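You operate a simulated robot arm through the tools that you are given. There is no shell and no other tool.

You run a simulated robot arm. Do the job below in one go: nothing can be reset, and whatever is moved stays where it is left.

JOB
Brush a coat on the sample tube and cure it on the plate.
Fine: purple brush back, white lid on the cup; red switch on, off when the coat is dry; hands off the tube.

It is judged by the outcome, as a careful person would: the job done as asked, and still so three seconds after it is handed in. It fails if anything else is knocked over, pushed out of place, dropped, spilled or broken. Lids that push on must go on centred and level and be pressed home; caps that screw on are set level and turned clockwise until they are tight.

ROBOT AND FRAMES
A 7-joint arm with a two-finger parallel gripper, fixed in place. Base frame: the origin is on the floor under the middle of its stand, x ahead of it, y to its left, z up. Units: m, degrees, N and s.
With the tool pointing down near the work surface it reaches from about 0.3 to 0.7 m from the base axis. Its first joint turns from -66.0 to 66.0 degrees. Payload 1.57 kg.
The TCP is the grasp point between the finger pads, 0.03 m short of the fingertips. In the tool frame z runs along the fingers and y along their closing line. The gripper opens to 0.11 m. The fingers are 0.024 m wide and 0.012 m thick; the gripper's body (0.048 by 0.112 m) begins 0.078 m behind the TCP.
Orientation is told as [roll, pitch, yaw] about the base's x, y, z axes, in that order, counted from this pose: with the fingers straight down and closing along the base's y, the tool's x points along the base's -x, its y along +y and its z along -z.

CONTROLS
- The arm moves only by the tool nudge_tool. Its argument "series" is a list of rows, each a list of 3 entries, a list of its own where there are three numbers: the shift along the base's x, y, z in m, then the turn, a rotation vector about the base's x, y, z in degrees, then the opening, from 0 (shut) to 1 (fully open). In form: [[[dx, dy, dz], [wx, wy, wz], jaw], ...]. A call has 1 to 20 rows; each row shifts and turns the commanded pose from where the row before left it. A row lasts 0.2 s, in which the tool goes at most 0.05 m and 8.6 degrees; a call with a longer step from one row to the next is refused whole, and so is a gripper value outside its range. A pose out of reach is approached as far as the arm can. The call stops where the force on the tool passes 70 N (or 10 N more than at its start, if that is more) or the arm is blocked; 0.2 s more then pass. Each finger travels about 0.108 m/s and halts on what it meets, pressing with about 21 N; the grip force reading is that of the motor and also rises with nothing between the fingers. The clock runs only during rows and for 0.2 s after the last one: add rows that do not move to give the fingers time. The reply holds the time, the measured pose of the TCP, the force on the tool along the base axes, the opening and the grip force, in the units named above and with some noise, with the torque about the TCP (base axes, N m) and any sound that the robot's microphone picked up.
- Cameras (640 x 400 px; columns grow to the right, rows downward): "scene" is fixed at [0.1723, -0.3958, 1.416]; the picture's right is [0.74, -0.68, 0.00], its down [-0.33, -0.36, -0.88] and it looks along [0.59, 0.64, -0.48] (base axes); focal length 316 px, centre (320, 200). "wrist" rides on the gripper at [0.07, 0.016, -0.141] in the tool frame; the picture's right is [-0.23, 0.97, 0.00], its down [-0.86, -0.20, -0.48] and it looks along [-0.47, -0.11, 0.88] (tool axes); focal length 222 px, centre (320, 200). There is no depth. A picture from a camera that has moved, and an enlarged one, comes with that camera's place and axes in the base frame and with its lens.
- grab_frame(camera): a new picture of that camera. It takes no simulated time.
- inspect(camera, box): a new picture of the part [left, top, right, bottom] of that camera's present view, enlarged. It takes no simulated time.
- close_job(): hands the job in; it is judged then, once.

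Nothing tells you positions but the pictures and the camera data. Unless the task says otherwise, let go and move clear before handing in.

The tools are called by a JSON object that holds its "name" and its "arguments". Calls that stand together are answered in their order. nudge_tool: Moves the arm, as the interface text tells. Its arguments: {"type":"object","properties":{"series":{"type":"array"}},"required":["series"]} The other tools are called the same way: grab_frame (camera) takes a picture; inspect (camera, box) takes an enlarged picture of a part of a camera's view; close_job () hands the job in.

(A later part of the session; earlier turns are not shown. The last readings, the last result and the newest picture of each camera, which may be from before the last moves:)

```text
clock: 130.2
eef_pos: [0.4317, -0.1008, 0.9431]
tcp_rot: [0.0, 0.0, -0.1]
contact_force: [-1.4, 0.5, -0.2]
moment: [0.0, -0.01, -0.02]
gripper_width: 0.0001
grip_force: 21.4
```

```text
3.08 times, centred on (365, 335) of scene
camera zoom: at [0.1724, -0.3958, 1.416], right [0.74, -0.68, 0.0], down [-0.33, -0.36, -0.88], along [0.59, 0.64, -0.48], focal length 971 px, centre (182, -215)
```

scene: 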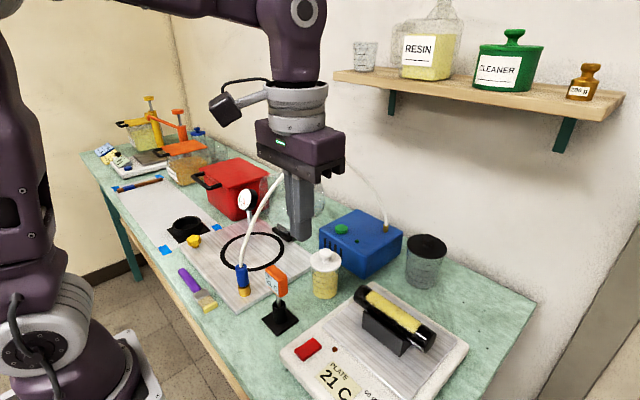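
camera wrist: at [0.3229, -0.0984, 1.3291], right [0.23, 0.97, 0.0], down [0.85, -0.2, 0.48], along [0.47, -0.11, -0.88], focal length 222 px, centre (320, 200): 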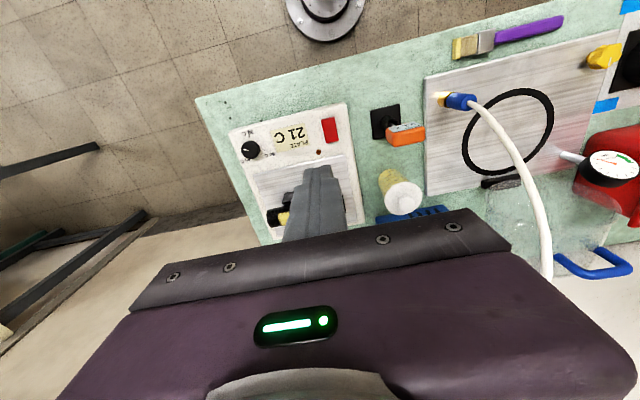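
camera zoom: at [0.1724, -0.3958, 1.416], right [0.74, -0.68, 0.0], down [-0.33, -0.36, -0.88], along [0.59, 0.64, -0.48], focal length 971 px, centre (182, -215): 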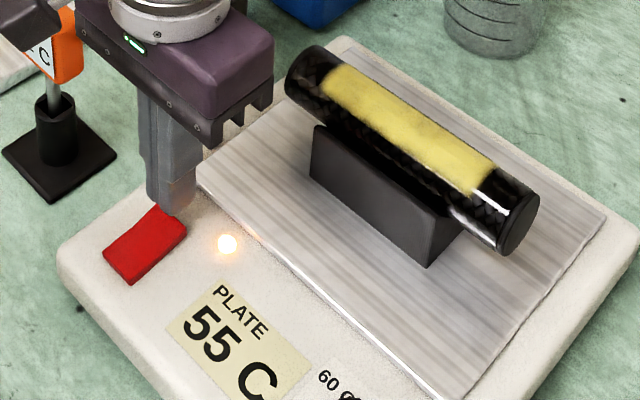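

55 °C, with the rise slowing. Continuing to watch the coat.

{"name": "nudge_tool", "arguments": {"series": [[[0, 0, 0], [0, 0, 0], 0.0], [[0, 0, 0], [0, 0, 0], 0.0]]}}

{"name": "inspect", "arguments": {"camera": "scene", "box": [280, 270, 450, 400]}}

{"name": "inspect", "arguments": {"camera": "scene", "box": [350, 280, 440, 360]}}

```text
clock: 130.8
eef_pos: [0.4317, -0.1009, 0.9419]
tcp_rot: [0.0, 0.0, 0.0]
contact_force: [-0.5, -0.2, -0.1]
moment: [0.01, -0.02, -0.01]
gripper_width: 0.0
grip_force: 20.9
```

```text
3.08 times, centred on (365, 335) of scene
camera zoom: at [0.1723, -0.3958, 1.416], right [0.74, -0.68, 0.0], down [-0.33, -0.36, -0.88], along [0.59, 0.64, -0.48], focal length 971 px, centre (182, -215)
```

zoom: 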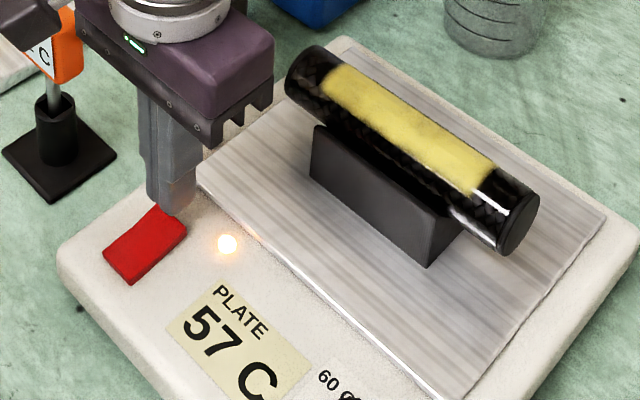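

```text
5.00 times, centred on (395, 320) of scene
camera zoom: at [0.1723, -0.3958, 1.416], right [0.74, -0.68, 0.0], down [-0.33, -0.36, -0.88], along [0.59, 0.64, -0.48], focal length 1578 px, centre (-55, -400)
```

zoom: 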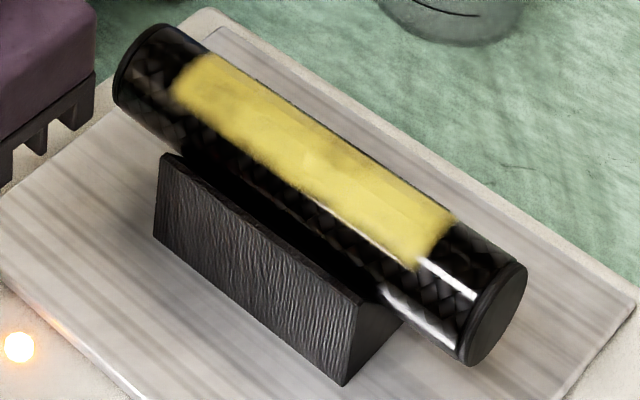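

57 °C, settling toward 60. The coat looks unchanged so far; I'll wait in longer steps and compare.

{"name": "nudge_tool", "arguments": {"series": [[[0, 0, 0], [0, 0, 0], 0.0], [[0, 0, 0], [0, 0, 0], 0.0], [[0, 0, 0], [0, 0, 0], 0.0], [[0, 0, 0], [0, 0, 0], 0.0], [[0, 0, 0], [0, 0, 0], 0.0]]}}

{"name": "inspect", "arguments": {"camera": "scene", "box": [280, 270, 450, 400]}}

{"name": "inspect", "arguments": {"camera": "scene", "box": [350, 280, 440, 360]}}

```text
clock: 132.0
eef_pos: [0.4327, -0.1012, 0.9411]
tcp_rot: [0.0, 0.1, 0.0]
contact_force: [0.1, -0.1, -0.1]
moment: [0.01, 0.0, -0.04]
gripper_width: 0.0
grip_force: 21.0
```

```text
3.08 times, centred on (365, 335) of scene
camera zoom: at [0.1723, -0.3958, 1.416], right [0.74, -0.68, 0.0], down [-0.33, -0.36, -0.88], along [0.59, 0.64, -0.48], focal length 971 px, centre (182, -215)
```

zoom: 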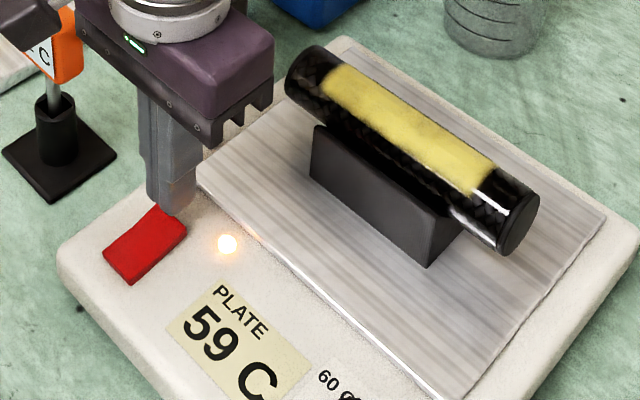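

```text
5.00 times, centred on (395, 320) of scene
camera zoom: at [0.1723, -0.3958, 1.416], right [0.74, -0.68, 0.0], down [-0.33, -0.36, -0.88], along [0.59, 0.64, -0.48], focal length 1578 px, centre (-55, -400)
```

zoom: 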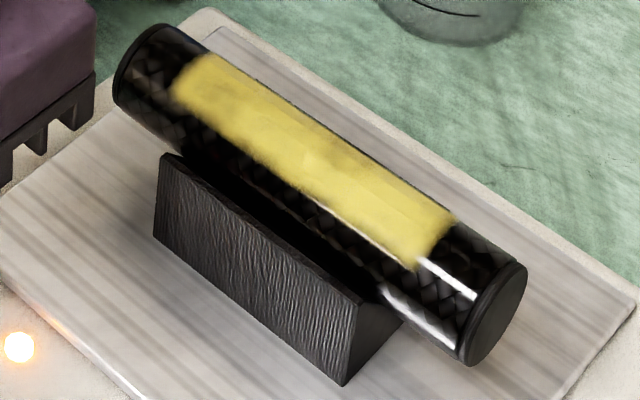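

The plate is at 59 °C and the coat is still bright and wet-looking. I'll wait 2 s more and compare.

{"name": "nudge_tool", "arguments": {"series": [[[0, 0, 0], [0, 0, 0], 0.0], [[0, 0, 0], [0, 0, 0], 0.0], [[0, 0, 0], [0, 0, 0], 0.0], [[0, 0, 0], [0, 0, 0], 0.0], [[0, 0, 0], [0, 0, 0], 0.0], [[0, 0, 0], [0, 0, 0], 0.0], [[0, 0, 0], [0, 0, 0], 0.0], [[0, 0, 0], [0, 0, 0], 0.0], [[0, 0, 0], [0, 0, 0], 0.0]]}}

{"name": "inspect", "arguments": {"camera": "scene", "box": [280, 270, 450, 400]}}

{"name": "inspect", "arguments": {"camera": "scene", "box": [350, 280, 440, 360]}}

```text
clock: 134.0
eef_pos: [0.4326, -0.1015, 0.9409]
tcp_rot: [0.0, 0.0, 0.0]
contact_force: [0.2, -0.6, -0.2]
moment: [0.0, -0.01, 0.02]
gripper_width: 0.0002
grip_force: 21.2
```

```text
3.08 times, centred on (365, 335) of scene
camera zoom: at [0.1723, -0.3958, 1.416], right [0.74, -0.68, 0.0], down [-0.33, -0.36, -0.88], along [0.59, 0.64, -0.48], focal length 971 px, centre (182, -215)
```

zoom: 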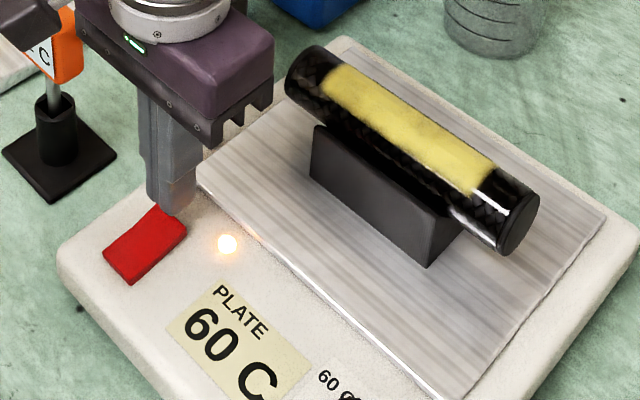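

```text
5.00 times, centred on (395, 320) of scene
camera zoom: at [0.1723, -0.3958, 1.416], right [0.74, -0.68, 0.0], down [-0.33, -0.36, -0.88], along [0.59, 0.64, -0.48], focal length 1578 px, centre (-55, -400)
```

zoom: 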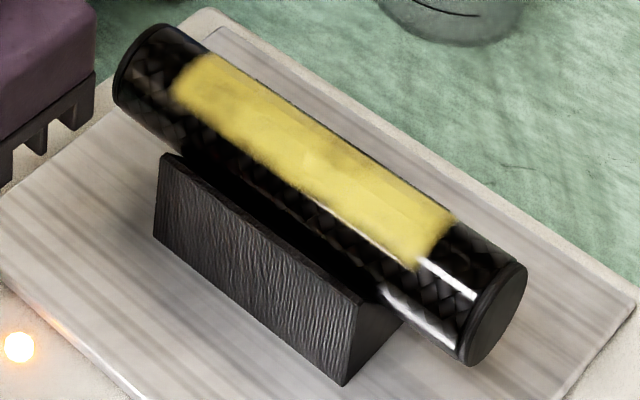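

The plate is holding at 60 °C. The coat looks nearly the same; I'll keep checking every few seconds.

{"name": "nudge_tool", "arguments": {"series": [[[0, 0, 0], [0, 0, 0], 0.0], [[0, 0, 0], [0, 0, 0], 0.0], [[0, 0, 0], [0, 0, 0], 0.0], [[0, 0, 0], [0, 0, 0], 0.0], [[0, 0, 0], [0, 0, 0], 0.0], [[0, 0, 0], [0, 0, 0], 0.0], [[0, 0, 0], [0, 0, 0], 0.0], [[0, 0, 0], [0, 0, 0], 0.0], [[0, 0, 0], [0, 0, 0], 0.0], [[0, 0, 0], [0, 0, 0], 0.0], [[0, 0, 0], [0, 0, 0], 0.0], [[0, 0, 0], [0, 0, 0], 0.0], [[0, 0, 0], [0, 0, 0], 0.0], [[0, 0, 0], [0, 0, 0], 0.0]]}}

{"name": "inspect", "arguments": {"camera": "scene", "box": [280, 270, 450, 400]}}

{"name": "inspect", "arguments": {"camera": "scene", "box": [350, 280, 440, 360]}}

```text
clock: 137.0
eef_pos: [0.4325, -0.101, 0.9412]
tcp_rot: [0.0, -0.1, 0.0]
contact_force: [-1.1, -0.1, -0.4]
moment: [-0.01, 0.0, -0.02]
gripper_width: 0.0
grip_force: 20.7
```

```text
3.08 times, centred on (365, 335) of scene
camera zoom: at [0.1723, -0.3958, 1.416], right [0.74, -0.68, 0.0], down [-0.33, -0.36, -0.88], along [0.59, 0.64, -0.48], focal length 971 px, centre (182, -215)
```

zoom: 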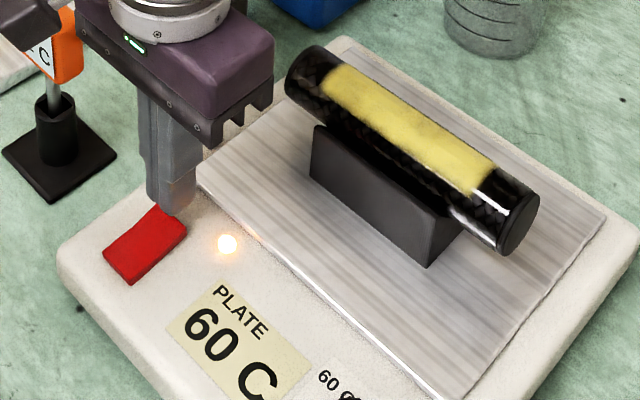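

```text
5.00 times, centred on (395, 320) of scene
camera zoom: at [0.1723, -0.3958, 1.416], right [0.74, -0.68, 0.0], down [-0.33, -0.36, -0.88], along [0.59, 0.64, -0.48], focal length 1578 px, centre (-55, -400)
```

zoom: 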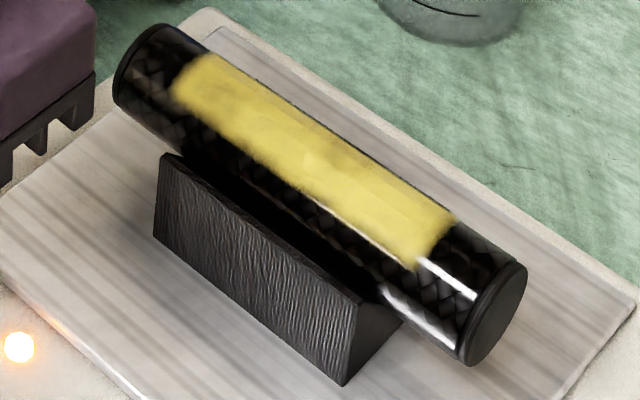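

No visible change yet at 60 °C. Waiting another 4 s.

{"name": "nudge_tool", "arguments": {"series": [[[0, 0, 0], [0, 0, 0], 0.0], [[0, 0, 0], [0, 0, 0], 0.0], [[0, 0, 0], [0, 0, 0], 0.0], [[0, 0, 0], [0, 0, 0], 0.0], [[0, 0, 0], [0, 0, 0], 0.0], [[0, 0, 0], [0, 0, 0], 0.0], [[0, 0, 0], [0, 0, 0], 0.0], [[0, 0, 0], [0, 0, 0], 0.0], [[0, 0, 0], [0, 0, 0], 0.0], [[0, 0, 0], [0, 0, 0], 0.0], [[0, 0, 0], [0, 0, 0], 0.0], [[0, 0, 0], [0, 0, 0], 0.0], [[0, 0, 0], [0, 0, 0], 0.0], [[0, 0, 0], [0, 0, 0], 0.0], [[0, 0, 0], [0, 0, 0], 0.0], [[0, 0, 0], [0, 0, 0], 0.0], [[0, 0, 0], [0, 0, 0], 0.0], [[0, 0, 0], [0, 0, 0], 0.0], [[0, 0, 0], [0, 0, 0], 0.0], [[0, 0, 0], [0, 0, 0], 0.0]]}}

{"name": "inspect", "arguments": {"camera": "scene", "box": [350, 280, 440, 360]}}

{"name": "inspect", "arguments": {"camera": "scene", "box": [370, 290, 420, 335]}}

```text
clock: 141.2
eef_pos: [0.4317, -0.1011, 0.9424]
tcp_rot: [0.0, 0.0, -0.1]
contact_force: [-0.8, 0.4, -0.6]
moment: [-0.01, 0.0, 0.0]
gripper_width: 0.0002
grip_force: 21.3
```

```text
5.00 times, centred on (395, 320) of scene
camera zoom: at [0.1723, -0.3958, 1.416], right [0.74, -0.68, 0.0], down [-0.33, -0.36, -0.88], along [0.59, 0.64, -0.48], focal length 1578 px, centre (-55, -400)
```

zoom: 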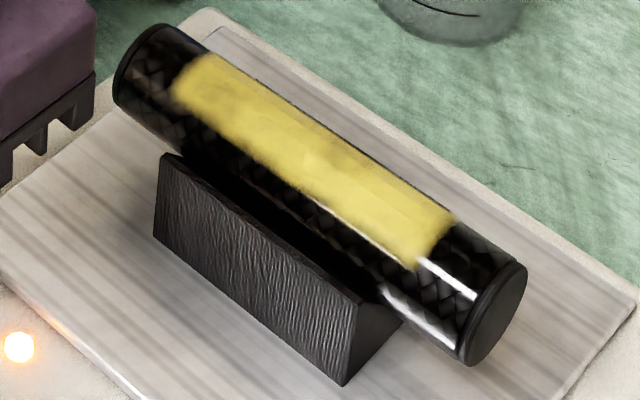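

```text
8.89 times, centred on (395, 312) of scene
camera zoom: at [0.1723, -0.3958, 1.416], right [0.74, -0.68, 0.0], down [-0.33, -0.36, -0.88], along [0.59, 0.64, -0.48], focal length 2805 px, centre (-347, -800)
```

zoom: 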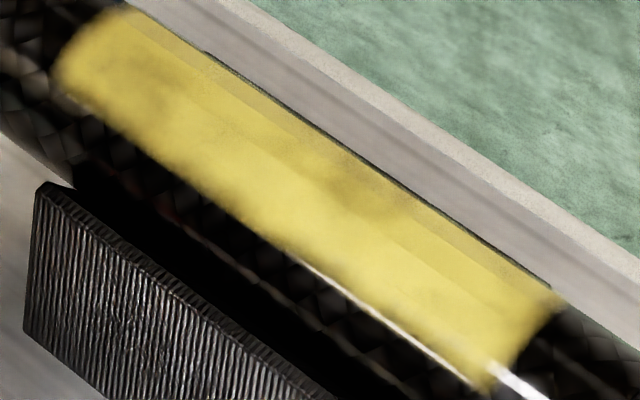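

The coat may be deepening slightly. I'll keep waiting and compare with the same zoom.

{"name": "nudge_tool", "arguments": {"series": [[[0, 0, 0], [0, 0, 0], 0.0], [[0, 0, 0], [0, 0, 0], 0.0], [[0, 0, 0], [0, 0, 0], 0.0], [[0, 0, 0], [0, 0, 0], 0.0], [[0, 0, 0], [0, 0, 0], 0.0], [[0, 0, 0], [0, 0, 0], 0.0], [[0, 0, 0], [0, 0, 0], 0.0], [[0, 0, 0], [0, 0, 0], 0.0], [[0, 0, 0], [0, 0, 0], 0.0], [[0, 0, 0], [0, 0, 0], 0.0], [[0, 0, 0], [0, 0, 0], 0.0], [[0, 0, 0], [0, 0, 0], 0.0], [[0, 0, 0], [0, 0, 0], 0.0], [[0, 0, 0], [0, 0, 0], 0.0], [[0, 0, 0], [0, 0, 0], 0.0], [[0, 0, 0], [0, 0, 0], 0.0], [[0, 0, 0], [0, 0, 0], 0.0], [[0, 0, 0], [0, 0, 0], 0.0], [[0, 0, 0], [0, 0, 0], 0.0], [[0, 0, 0], [0, 0, 0], 0.0]]}}

{"name": "inspect", "arguments": {"camera": "scene", "box": [280, 270, 450, 400]}}

{"name": "inspect", "arguments": {"camera": "scene", "box": [370, 290, 420, 335]}}

```text
clock: 145.4
eef_pos: [0.4323, -0.101, 0.9421]
tcp_rot: [0.0, 0.0, 0.0]
contact_force: [0.0, -0.4, 0.8]
moment: [-0.01, 0.01, 0.03]
gripper_width: 0.0
grip_force: 21.6
```

```text
3.08 times, centred on (365, 335) of scene
camera zoom: at [0.1723, -0.3958, 1.416], right [0.74, -0.68, 0.0], down [-0.33, -0.36, -0.88], along [0.59, 0.64, -0.48], focal length 971 px, centre (182, -215)
```

zoom: 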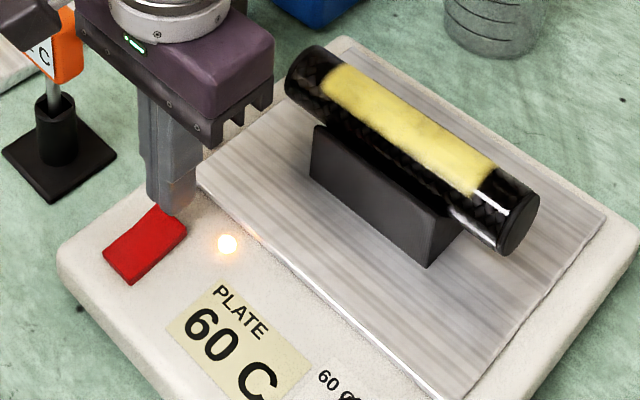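

```text
8.89 times, centred on (395, 312) of scene
camera zoom: at [0.1723, -0.3958, 1.416], right [0.74, -0.68, 0.0], down [-0.33, -0.36, -0.88], along [0.59, 0.64, -0.48], focal length 2805 px, centre (-347, -800)
```

zoom: 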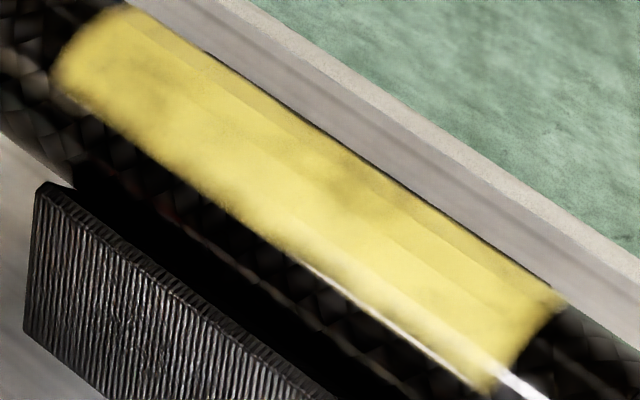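

The coat is becoming slightly paler. I'll continue in steps and watch for it to finish changing.

{"name": "nudge_tool", "arguments": {"series": [[[0, 0, 0], [0, 0, 0], 0.0], [[0, 0, 0], [0, 0, 0], 0.0], [[0, 0, 0], [0, 0, 0], 0.0], [[0, 0, 0], [0, 0, 0], 0.0], [[0, 0, 0], [0, 0, 0], 0.0], [[0, 0, 0], [0, 0, 0], 0.0], [[0, 0, 0], [0, 0, 0], 0.0], [[0, 0, 0], [0, 0, 0], 0.0], [[0, 0, 0], [0, 0, 0], 0.0], [[0, 0, 0], [0, 0, 0], 0.0], [[0, 0, 0], [0, 0, 0], 0.0], [[0, 0, 0], [0, 0, 0], 0.0], [[0, 0, 0], [0, 0, 0], 0.0], [[0, 0, 0], [0, 0, 0], 0.0]]}}

{"name": "inspect", "arguments": {"camera": "scene", "box": [280, 270, 450, 400]}}

{"name": "inspect", "arguments": {"camera": "scene", "box": [370, 290, 420, 335]}}

```text
clock: 148.4
eef_pos: [0.4322, -0.1014, 0.9421]
tcp_rot: [0.1, 0.0, -0.1]
contact_force: [0.8, 0.3, 0.6]
moment: [-0.03, 0.0, -0.01]
gripper_width: 0.0
grip_force: 21.2
```

```text
3.08 times, centred on (365, 335) of scene
camera zoom: at [0.1723, -0.3958, 1.416], right [0.74, -0.68, 0.0], down [-0.33, -0.36, -0.88], along [0.59, 0.64, -0.48], focal length 971 px, centre (182, -215)
```

zoom: 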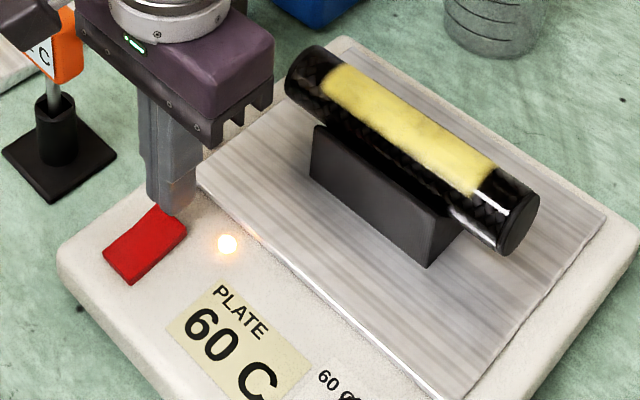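

```text
8.89 times, centred on (395, 312) of scene
camera zoom: at [0.1723, -0.3958, 1.416], right [0.74, -0.68, 0.0], down [-0.33, -0.36, -0.88], along [0.59, 0.64, -0.48], focal length 2805 px, centre (-347, -800)
```

zoom: 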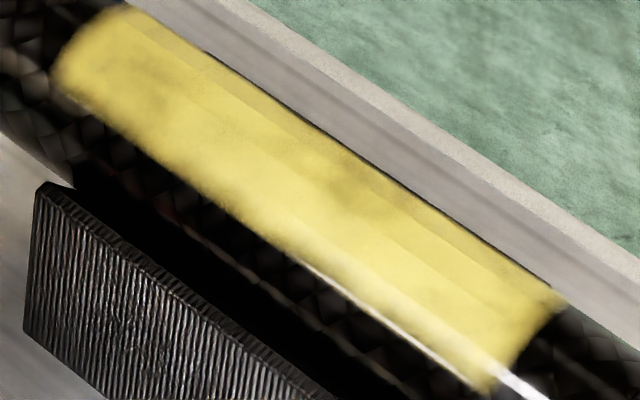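

Still a similar yellow. Waiting another 4 s at 60 °C.

{"name": "nudge_tool", "arguments": {"series": [[[0, 0, 0], [0, 0, 0], 0.0], [[0, 0, 0], [0, 0, 0], 0.0], [[0, 0, 0], [0, 0, 0], 0.0], [[0, 0, 0], [0, 0, 0], 0.0], [[0, 0, 0], [0, 0, 0], 0.0], [[0, 0, 0], [0, 0, 0], 0.0], [[0, 0, 0], [0, 0, 0], 0.0], [[0, 0, 0], [0, 0, 0], 0.0], [[0, 0, 0], [0, 0, 0], 0.0], [[0, 0, 0], [0, 0, 0], 0.0], [[0, 0, 0], [0, 0, 0], 0.0], [[0, 0, 0], [0, 0, 0], 0.0], [[0, 0, 0], [0, 0, 0], 0.0], [[0, 0, 0], [0, 0, 0], 0.0], [[0, 0, 0], [0, 0, 0], 0.0], [[0, 0, 0], [0, 0, 0], 0.0], [[0, 0, 0], [0, 0, 0], 0.0], [[0, 0, 0], [0, 0, 0], 0.0], [[0, 0, 0], [0, 0, 0], 0.0]]}}

{"name": "inspect", "arguments": {"camera": "scene", "box": [280, 270, 450, 400]}}

{"name": "inspect", "arguments": {"camera": "scene", "box": [370, 290, 420, 335]}}

```text
clock: 152.4
eef_pos: [0.4323, -0.101, 0.9417]
tcp_rot: [0.0, 0.0, 0.0]
contact_force: [0.3, 0.1, -0.1]
moment: [0.01, -0.02, 0.0]
gripper_width: 0.0
grip_force: 20.7
```

```text
3.08 times, centred on (365, 335) of scene
camera zoom: at [0.1723, -0.3958, 1.416], right [0.74, -0.68, 0.0], down [-0.33, -0.36, -0.88], along [0.59, 0.64, -0.48], focal length 971 px, centre (182, -215)
```

zoom: 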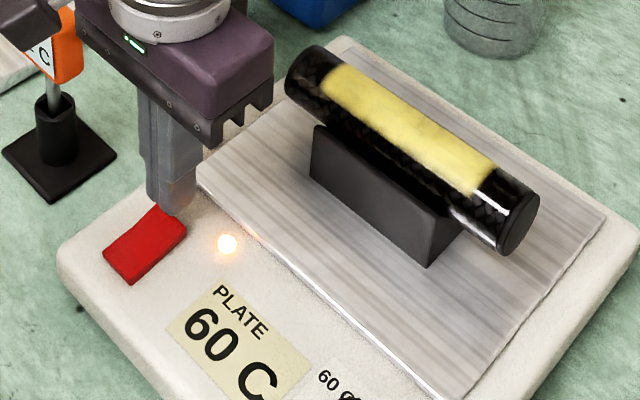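

```text
8.89 times, centred on (395, 312) of scene
camera zoom: at [0.1723, -0.3958, 1.416], right [0.74, -0.68, 0.0], down [-0.33, -0.36, -0.88], along [0.59, 0.64, -0.48], focal length 2805 px, centre (-347, -800)
```

zoom: 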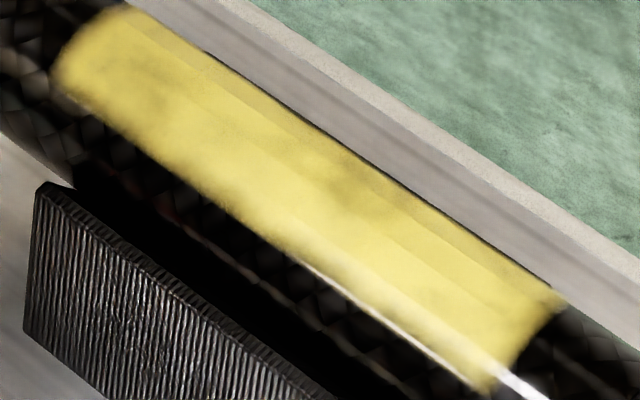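

A subtle shift toward a warmer yellow. I'll keep checking every 4 s.

{"name": "nudge_tool", "arguments": {"series": [[[0, 0, 0], [0, 0, 0], 0.0], [[0, 0, 0], [0, 0, 0], 0.0], [[0, 0, 0], [0, 0, 0], 0.0], [[0, 0, 0], [0, 0, 0], 0.0], [[0, 0, 0], [0, 0, 0], 0.0], [[0, 0, 0], [0, 0, 0], 0.0], [[0, 0, 0], [0, 0, 0], 0.0], [[0, 0, 0], [0, 0, 0], 0.0], [[0, 0, 0], [0, 0, 0], 0.0], [[0, 0, 0], [0, 0, 0], 0.0], [[0, 0, 0], [0, 0, 0], 0.0], [[0, 0, 0], [0, 0, 0], 0.0], [[0, 0, 0], [0, 0, 0], 0.0], [[0, 0, 0], [0, 0, 0], 0.0], [[0, 0, 0], [0, 0, 0], 0.0], [[0, 0, 0], [0, 0, 0], 0.0], [[0, 0, 0], [0, 0, 0], 0.0], [[0, 0, 0], [0, 0, 0], 0.0], [[0, 0, 0], [0, 0, 0], 0.0]]}}

{"name": "inspect", "arguments": {"camera": "scene", "box": [280, 270, 450, 400]}}

{"name": "inspect", "arguments": {"camera": "scene", "box": [370, 290, 420, 335]}}

```text
clock: 156.4
eef_pos: [0.4322, -0.1025, 0.9426]
tcp_rot: [-0.1, -0.1, 0.0]
contact_force: [0.6, -0.9, -0.2]
moment: [0.0, -0.02, 0.03]
gripper_width: 0.0
grip_force: 21.1
```

```text
3.08 times, centred on (365, 335) of scene
camera zoom: at [0.1723, -0.3958, 1.416], right [0.74, -0.68, 0.0], down [-0.33, -0.36, -0.88], along [0.59, 0.64, -0.48], focal length 971 px, centre (182, -215)
```

zoom: 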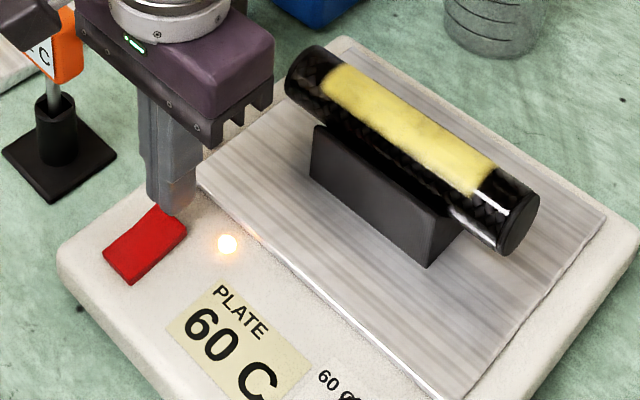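

```text
8.89 times, centred on (395, 312) of scene
camera zoom: at [0.1723, -0.3958, 1.416], right [0.74, -0.68, 0.0], down [-0.33, -0.36, -0.88], along [0.59, 0.64, -0.48], focal length 2805 px, centre (-347, -800)
```

zoom: 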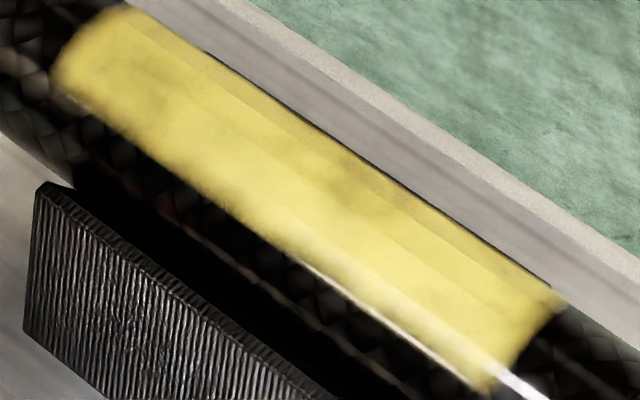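

The change is hard to judge from this angle. I'll look at the coat with the wrist camera as well.

{"name": "grab_frame", "arguments": {"camera": "wrist"}}

{"name": "inspect", "arguments": {"camera": "scene", "box": [375, 295, 400, 318]}}

{"name": "inspect", "arguments": {"camera": "scene", "box": [180, 265, 230, 315]}}

```text
taken
camera wrist: at [0.3622, -0.0846, 1.0824], right [0.23, 0.97, 0.0], down [0.86, -0.2, 0.48], along [0.47, -0.11, -0.88], focal length 222 px, centre (320, 200)
```

wrist: 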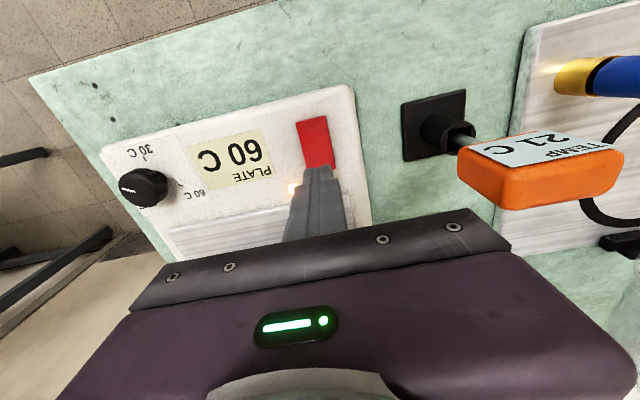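

```text
16.00 times, centred on (388, 306) of scene
camera zoom: at [0.1723, -0.3958, 1.416], right [0.74, -0.68, 0.0], down [-0.33, -0.36, -0.88], along [0.59, 0.64, -0.48], focal length 5048 px, centre (-760, -1504)
```

zoom: 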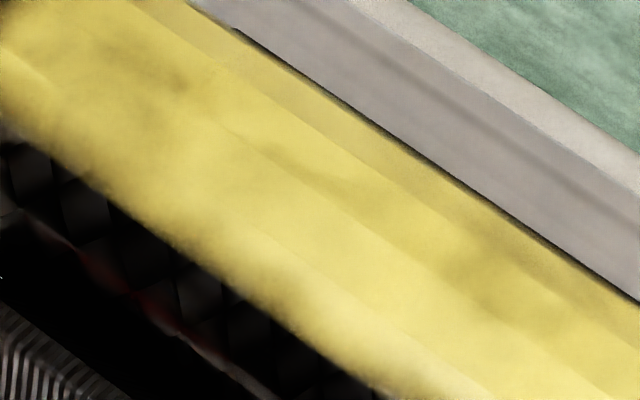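

```text
8.00 times, centred on (205, 290) of scene
camera zoom: at [0.1723, -0.3958, 1.416], right [0.74, -0.68, 0.0], down [-0.33, -0.36, -0.88], along [0.59, 0.64, -0.48], focal length 2524 px, centre (1240, -520)
```

zoom: 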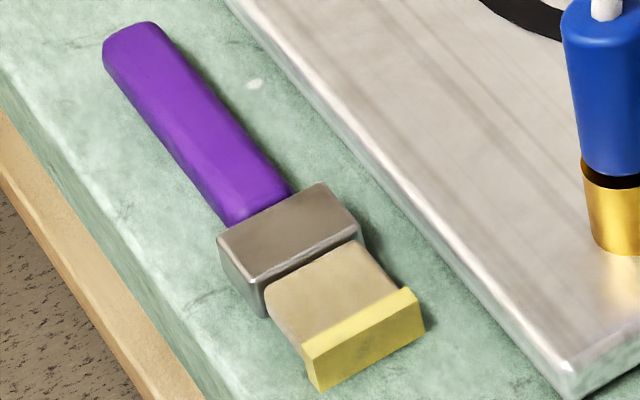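

The coat still resembles the wet resin colour of the brush tip. I'll continue heating and use this same tight zoom for comparison.

{"name": "nudge_tool", "arguments": {"series": [[[0, 0, 0], [0, 0, 0], 0.0], [[0, 0, 0], [0, 0, 0], 0.0], [[0, 0, 0], [0, 0, 0], 0.0], [[0, 0, 0], [0, 0, 0], 0.0], [[0, 0, 0], [0, 0, 0], 0.0], [[0, 0, 0], [0, 0, 0], 0.0], [[0, 0, 0], [0, 0, 0], 0.0], [[0, 0, 0], [0, 0, 0], 0.0], [[0, 0, 0], [0, 0, 0], 0.0], [[0, 0, 0], [0, 0, 0], 0.0], [[0, 0, 0], [0, 0, 0], 0.0], [[0, 0, 0], [0, 0, 0], 0.0], [[0, 0, 0], [0, 0, 0], 0.0], [[0, 0, 0], [0, 0, 0], 0.0], [[0, 0, 0], [0, 0, 0], 0.0], [[0, 0, 0], [0, 0, 0], 0.0], [[0, 0, 0], [0, 0, 0], 0.0], [[0, 0, 0], [0, 0, 0], 0.0], [[0, 0, 0], [0, 0, 0], 0.0]]}}

{"name": "inspect", "arguments": {"camera": "scene", "box": [350, 280, 440, 360]}}

{"name": "inspect", "arguments": {"camera": "scene", "box": [375, 295, 400, 318]}}

```text
clock: 160.4
eef_pos: [0.4321, -0.101, 0.9416]
tcp_rot: [0.0, 0.1, 0.0]
contact_force: [0.0, -0.1, 0.1]
moment: [-0.01, -0.02, -0.03]
gripper_width: 0.0
grip_force: 21.3
```

```text
5.00 times, centred on (395, 320) of scene
camera zoom: at [0.1723, -0.3958, 1.416], right [0.74, -0.68, 0.0], down [-0.33, -0.36, -0.88], along [0.59, 0.64, -0.48], focal length 1578 px, centre (-55, -400)
```

zoom: 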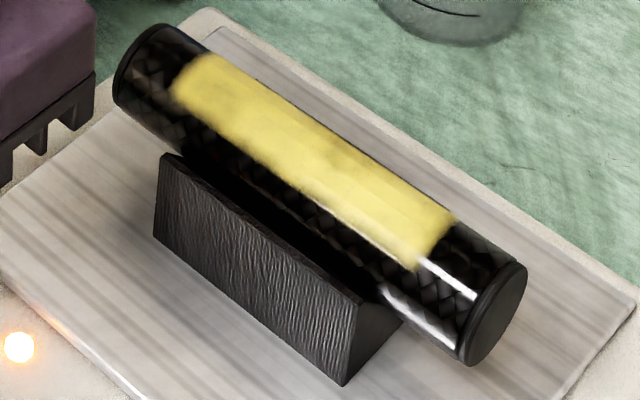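

```text
16.00 times, centred on (388, 306) of scene
camera zoom: at [0.1723, -0.3958, 1.416], right [0.74, -0.68, 0.0], down [-0.33, -0.36, -0.88], along [0.59, 0.64, -0.48], focal length 5048 px, centre (-760, -1504)
```

zoom: 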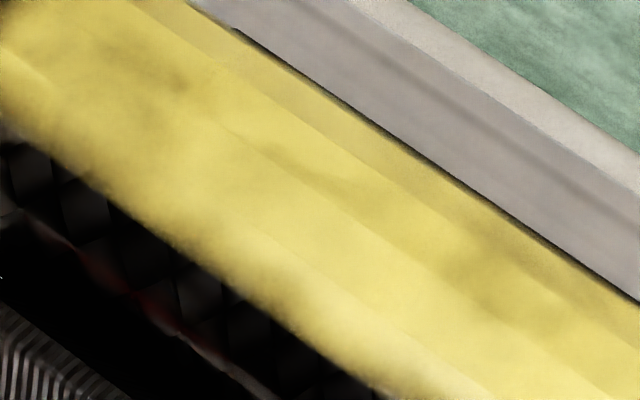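

The coat is gradually getting warmer in tone but hasn't clearly finished. I'll continue.

{"name": "nudge_tool", "arguments": {"series": [[[0, 0, 0], [0, 0, 0], 0.0], [[0, 0, 0], [0, 0, 0], 0.0], [[0, 0, 0], [0, 0, 0], 0.0], [[0, 0, 0], [0, 0, 0], 0.0], [[0, 0, 0], [0, 0, 0], 0.0], [[0, 0, 0], [0, 0, 0], 0.0], [[0, 0, 0], [0, 0, 0], 0.0], [[0, 0, 0], [0, 0, 0], 0.0], [[0, 0, 0], [0, 0, 0], 0.0], [[0, 0, 0], [0, 0, 0], 0.0], [[0, 0, 0], [0, 0, 0], 0.0], [[0, 0, 0], [0, 0, 0], 0.0], [[0, 0, 0], [0, 0, 0], 0.0], [[0, 0, 0], [0, 0, 0], 0.0], [[0, 0, 0], [0, 0, 0], 0.0], [[0, 0, 0], [0, 0, 0], 0.0], [[0, 0, 0], [0, 0, 0], 0.0], [[0, 0, 0], [0, 0, 0], 0.0], [[0, 0, 0], [0, 0, 0], 0.0]]}}

{"name": "inspect", "arguments": {"camera": "scene", "box": [280, 270, 450, 400]}}

{"name": "inspect", "arguments": {"camera": "scene", "box": [350, 280, 440, 360]}}

{"name": "inspect", "arguments": {"camera": "scene", "box": [375, 295, 400, 318]}}

```text
clock: 164.4
eef_pos: [0.4326, -0.1013, 0.9425]
tcp_rot: [0.0, 0.0, 0.0]
contact_force: [-0.2, -0.6, 0.7]
moment: [0.01, 0.0, 0.02]
gripper_width: 0.0
grip_force: 21.2
```

```text
3.08 times, centred on (365, 335) of scene
camera zoom: at [0.1723, -0.3958, 1.416], right [0.74, -0.68, 0.0], down [-0.33, -0.36, -0.88], along [0.59, 0.64, -0.48], focal length 971 px, centre (182, -215)
```

zoom: 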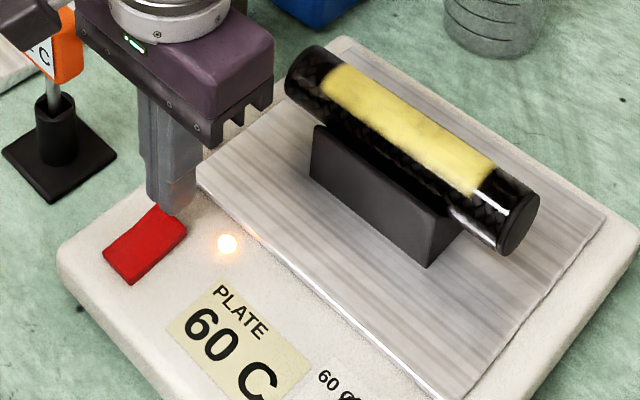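

```text
5.00 times, centred on (395, 320) of scene
camera zoom: at [0.1723, -0.3958, 1.416], right [0.74, -0.68, 0.0], down [-0.33, -0.36, -0.88], along [0.59, 0.64, -0.48], focal length 1578 px, centre (-55, -400)
```

zoom: 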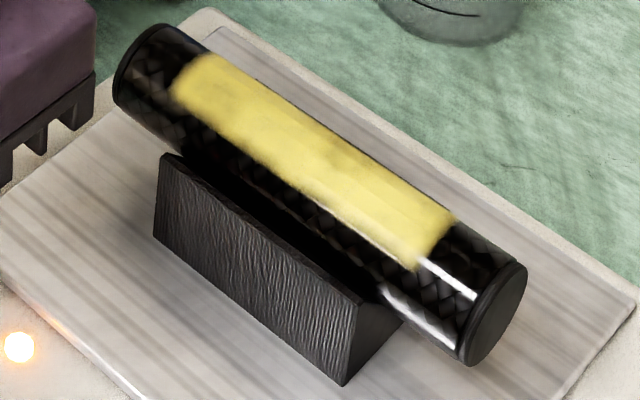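

```text
16.00 times, centred on (388, 306) of scene
camera zoom: at [0.1723, -0.3958, 1.416], right [0.74, -0.68, 0.0], down [-0.33, -0.36, -0.88], along [0.59, 0.64, -0.48], focal length 5048 px, centre (-760, -1504)
```

zoom: 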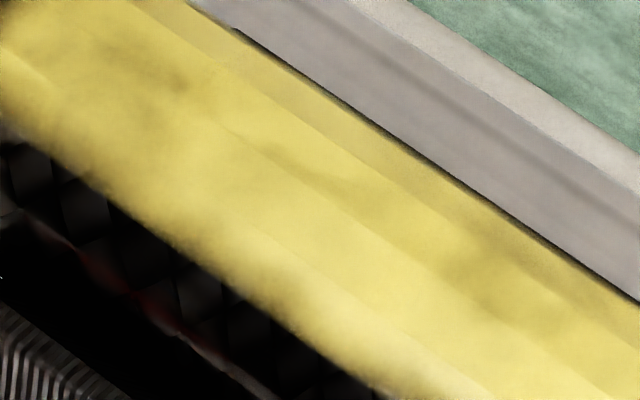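

The coat seems to have settled in tone, but I can't tell wet from dry at this distance. I'll rise, open the fingers and look at it close up with the wrist camera, staying clear of the tube.

{"name": "nudge_tool", "arguments": {"series": [[[0, 0, 0.04], [0, 0, 0], 0.2], [[0.01, -0.025, 0.04], [0, 0, 0], 0.5], [[0.02, -0.03, 0.03], [0, 0, 0], 0.8], [[0.02, -0.025, 0.03], [0, 0, 0], 1.0], [[0, 0, 0.02], [0, 0, 0], 1.0], [[0, 0, 0], [0, 0, 0], 1.0]]}}

{"name": "grab_frame", "arguments": {"camera": "wrist"}}

{"name": "inspect", "arguments": {"camera": "wrist", "box": [260, 120, 400, 220]}}

{"name": "inspect", "arguments": {"camera": "scene", "box": [350, 280, 440, 360]}}

```text
clock: 165.8
eef_pos: [0.4848, -0.1822, 1.103]
tcp_rot: [0.0, 0.0, 0.0]
contact_force: [-0.1, 1.3, -0.4]
moment: [0.02, 0.01, -0.03]
gripper_width: 0.11
grip_force: 0.1
```

```text
taken
camera wrist: at [0.4149, -0.166, 1.2436], right [0.23, 0.97, 0.0], down [0.86, -0.2, 0.48], along [0.47, -0.11, -0.88], focal length 222 px, centre (320, 200)
```

wrist: 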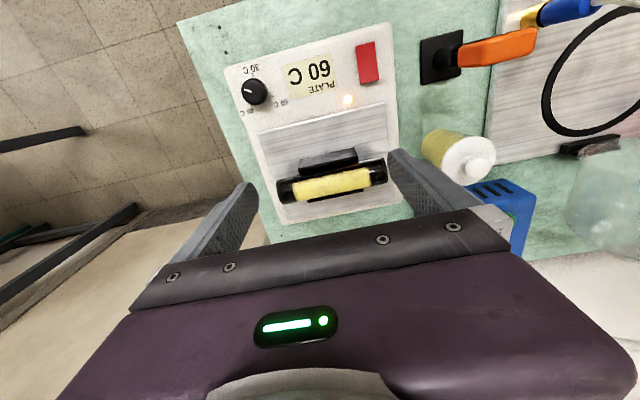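

```text
4.00 times, centred on (330, 170) of wrist
camera zoom: at [0.4149, -0.166, 1.2436], right [0.23, 0.97, 0.0], down [0.86, -0.2, 0.48], along [0.47, -0.11, -0.88], focal length 888 px, centre (280, 320)
```

zoom: 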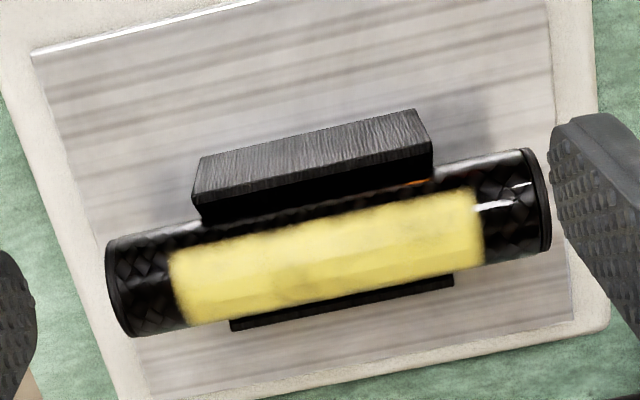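

```text
5.00 times, centred on (395, 320) of scene
camera zoom: at [0.1723, -0.3958, 1.416], right [0.74, -0.68, 0.0], down [-0.33, -0.36, -0.88], along [0.59, 0.64, -0.48], focal length 1578 px, centre (-55, -400)
```

zoom: 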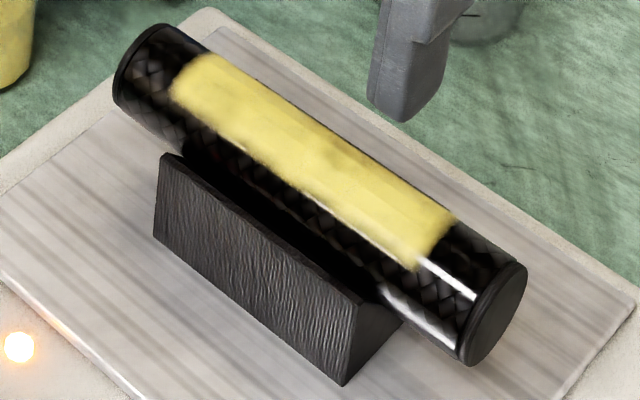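

From above, the coat is even and pale, with no sharp highlight on it while the bare tube still shows one. I'll hold here a few seconds and see whether it changes any more.

{"name": "nudge_tool", "arguments": {"series": [[[0, 0, 0], [0, 0, 0], 1.0], [[0, 0, 0], [0, 0, 0], 1.0], [[0, 0, 0], [0, 0, 0], 1.0], [[0, 0, 0], [0, 0, 0], 1.0], [[0, 0, 0], [0, 0, 0], 1.0], [[0, 0, 0], [0, 0, 0], 1.0], [[0, 0, 0], [0, 0, 0], 1.0], [[0, 0, 0], [0, 0, 0], 1.0], [[0, 0, 0], [0, 0, 0], 1.0], [[0, 0, 0], [0, 0, 0], 1.0], [[0, 0, 0], [0, 0, 0], 1.0], [[0, 0, 0], [0, 0, 0], 1.0], [[0, 0, 0], [0, 0, 0], 1.0], [[0, 0, 0], [0, 0, 0], 1.0], [[0, 0, 0], [0, 0, 0], 1.0], [[0, 0, 0], [0, 0, 0], 1.0], [[0, 0, 0], [0, 0, 0], 1.0], [[0, 0, 0], [0, 0, 0], 1.0], [[0, 0, 0], [0, 0, 0], 1.0], [[0, 0, 0], [0, 0, 0], 1.0]]}}

{"name": "inspect", "arguments": {"camera": "wrist", "box": [260, 120, 400, 220]}}

{"name": "inspect", "arguments": {"camera": "scene", "box": [350, 280, 440, 360]}}

{"name": "inspect", "arguments": {"camera": "wrist", "box": [300, 155, 350, 205]}}

```text
clock: 170.0
eef_pos: [0.4846, -0.1833, 1.1026]
tcp_rot: [-0.1, 0.0, 0.0]
contact_force: [0.1, 0.4, 0.5]
moment: [-0.01, 0.01, 0.01]
gripper_width: 0.1102
grip_force: 0.1
```

```text
4.00 times, centred on (330, 170) of wrist
camera zoom: at [0.4149, -0.1659, 1.2433], right [0.23, 0.97, 0.0], down [0.86, -0.2, 0.48], along [0.47, -0.11, -0.88], focal length 888 px, centre (280, 320)
```

zoom: 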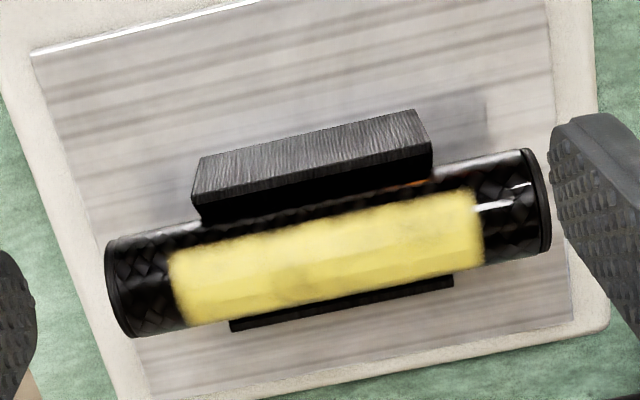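

```text
5.00 times, centred on (395, 320) of scene
camera zoom: at [0.1723, -0.3958, 1.416], right [0.74, -0.68, 0.0], down [-0.33, -0.36, -0.88], along [0.59, 0.64, -0.48], focal length 1578 px, centre (-55, -400)
```

zoom: 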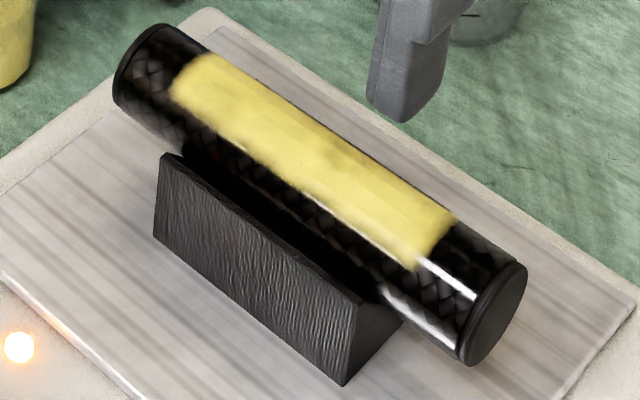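

```text
8.00 times, centred on (325, 180) of wrist
camera zoom: at [0.4149, -0.1659, 1.2433], right [0.23, 0.97, 0.0], down [0.86, -0.2, 0.48], along [0.47, -0.11, -0.88], focal length 1777 px, centre (280, 360)
```

zoom: 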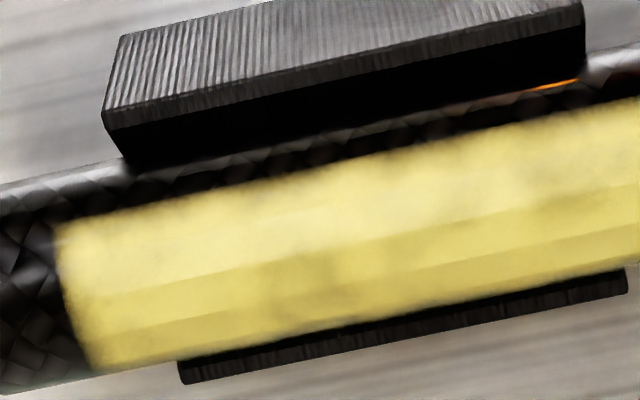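

The coat is a pale straw colour now. I'll take a few more timed looks to see if it's still changing.

{"name": "nudge_tool", "arguments": {"series": [[[0, 0, 0], [0, 0, 0], 1.0], [[0, 0, 0], [0, 0, 0], 1.0], [[0, 0, 0], [0, 0, 0], 1.0], [[0, 0, 0], [0, 0, 0], 1.0], [[0, 0, 0], [0, 0, 0], 1.0], [[0, 0, 0], [0, 0, 0], 1.0], [[0, 0, 0], [0, 0, 0], 1.0], [[0, 0, 0], [0, 0, 0], 1.0], [[0, 0, 0], [0, 0, 0], 1.0], [[0, 0, 0], [0, 0, 0], 1.0], [[0, 0, 0], [0, 0, 0], 1.0], [[0, 0, 0], [0, 0, 0], 1.0], [[0, 0, 0], [0, 0, 0], 1.0], [[0, 0, 0], [0, 0, 0], 1.0], [[0, 0, 0], [0, 0, 0], 1.0], [[0, 0, 0], [0, 0, 0], 1.0], [[0, 0, 0], [0, 0, 0], 1.0], [[0, 0, 0], [0, 0, 0], 1.0], [[0, 0, 0], [0, 0, 0], 1.0]]}}

{"name": "inspect", "arguments": {"camera": "wrist", "box": [300, 155, 350, 205]}}

{"name": "inspect", "arguments": {"camera": "wrist", "box": [260, 120, 400, 220]}}

```text
clock: 174.0
eef_pos: [0.4848, -0.1828, 1.1018]
tcp_rot: [0.1, 0.1, 0.1]
contact_force: [0.6, -0.4, 0.1]
moment: [-0.04, 0.0, -0.01]
gripper_width: 0.11
grip_force: 0.0
```

```text
8.00 times, centred on (325, 180) of wrist
camera zoom: at [0.4149, -0.1659, 1.2433], right [0.23, 0.97, 0.0], down [0.86, -0.2, 0.48], along [0.47, -0.11, -0.88], focal length 1777 px, centre (280, 360)
```

zoom: 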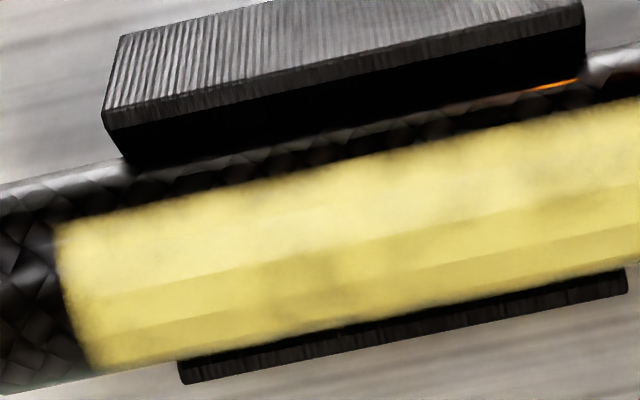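

```text
4.00 times, centred on (330, 170) of wrist
camera zoom: at [0.4149, -0.1659, 1.2433], right [0.23, 0.97, 0.0], down [0.86, -0.2, 0.48], along [0.47, -0.11, -0.88], focal length 888 px, centre (280, 320)
```

zoom: 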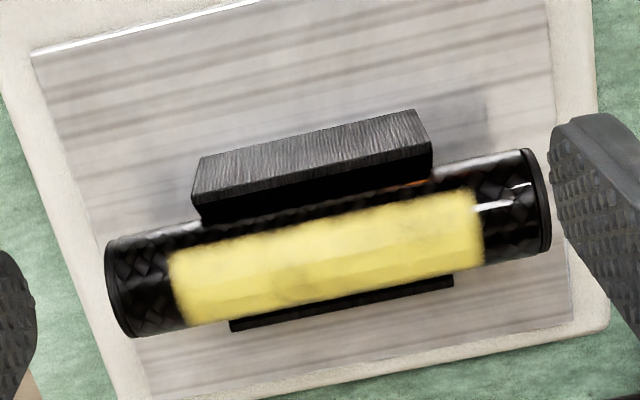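

No clear change in 4 s. I'll view the coat together with the wet resin in the cup for a colour comparison, and keep waiting.

{"name": "inspect", "arguments": {"camera": "scene", "box": [300, 240, 440, 350]}}

{"name": "nudge_tool", "arguments": {"series": [[[0, 0, 0], [0, 0, 0], 1.0], [[0, 0, 0], [0, 0, 0], 1.0], [[0, 0, 0], [0, 0, 0], 1.0], [[0, 0, 0], [0, 0, 0], 1.0], [[0, 0, 0], [0, 0, 0], 1.0], [[0, 0, 0], [0, 0, 0], 1.0], [[0, 0, 0], [0, 0, 0], 1.0], [[0, 0, 0], [0, 0, 0], 1.0], [[0, 0, 0], [0, 0, 0], 1.0], [[0, 0, 0], [0, 0, 0], 1.0], [[0, 0, 0], [0, 0, 0], 1.0], [[0, 0, 0], [0, 0, 0], 1.0], [[0, 0, 0], [0, 0, 0], 1.0], [[0, 0, 0], [0, 0, 0], 1.0], [[0, 0, 0], [0, 0, 0], 1.0], [[0, 0, 0], [0, 0, 0], 1.0], [[0, 0, 0], [0, 0, 0], 1.0], [[0, 0, 0], [0, 0, 0], 1.0], [[0, 0, 0], [0, 0, 0], 1.0], [[0, 0, 0], [0, 0, 0], 1.0]]}}

{"name": "inspect", "arguments": {"camera": "scene", "box": [300, 240, 440, 350]}}

{"name": "inspect", "arguments": {"camera": "wrist", "box": [260, 120, 400, 220]}}

```text
3.64 times, centred on (370, 295) of scene
camera zoom: at [0.1723, -0.3958, 1.416], right [0.74, -0.68, 0.0], down [-0.33, -0.36, -0.88], along [0.59, 0.64, -0.48], focal length 1147 px, centre (138, -146)
```

zoom: 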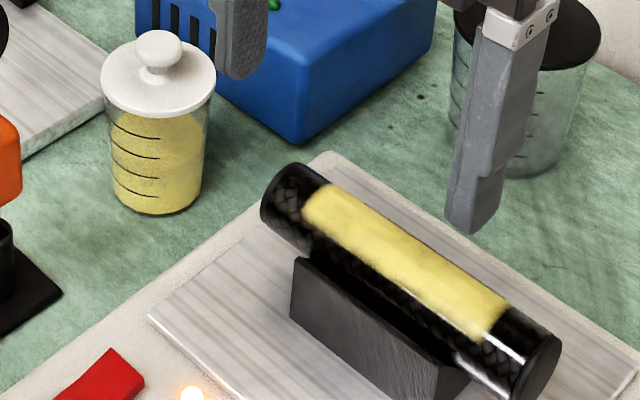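

```text
clock: 178.2
eef_pos: [0.4846, -0.181, 1.1033]
tcp_rot: [0.0, 0.0, 0.1]
contact_force: [-0.1, 0.3, -0.1]
moment: [0.0, 0.01, -0.03]
gripper_width: 0.1101
grip_force: 0.1
```

```text
3.64 times, centred on (370, 295) of scene
camera zoom: at [0.1723, -0.3958, 1.416], right [0.74, -0.68, 0.0], down [-0.33, -0.36, -0.88], along [0.59, 0.64, -0.48], focal length 1147 px, centre (138, -146)
```

zoom: 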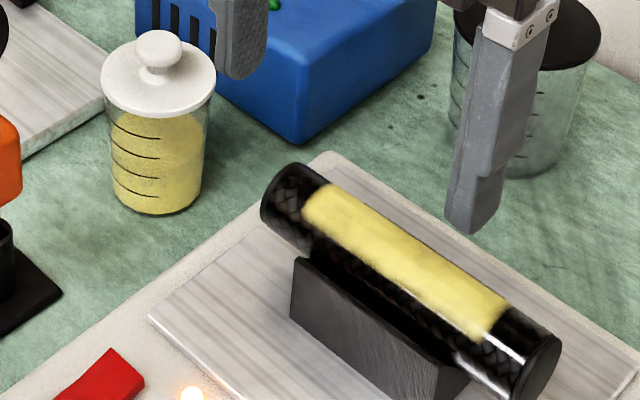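

```text
4.00 times, centred on (330, 170) of wrist
camera zoom: at [0.4149, -0.1659, 1.2433], right [0.23, 0.97, 0.0], down [0.86, -0.2, 0.48], along [0.47, -0.11, -0.88], focal length 888 px, centre (280, 320)
```

zoom: 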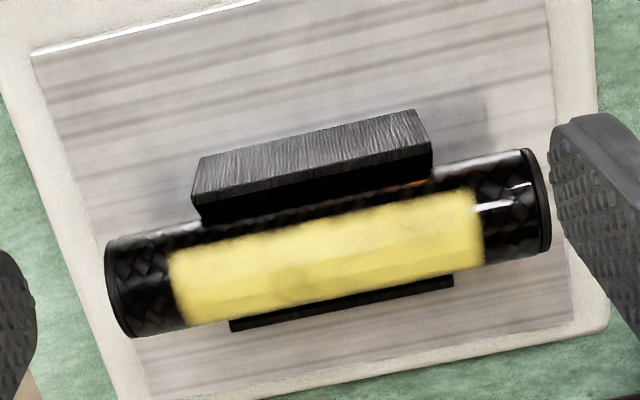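

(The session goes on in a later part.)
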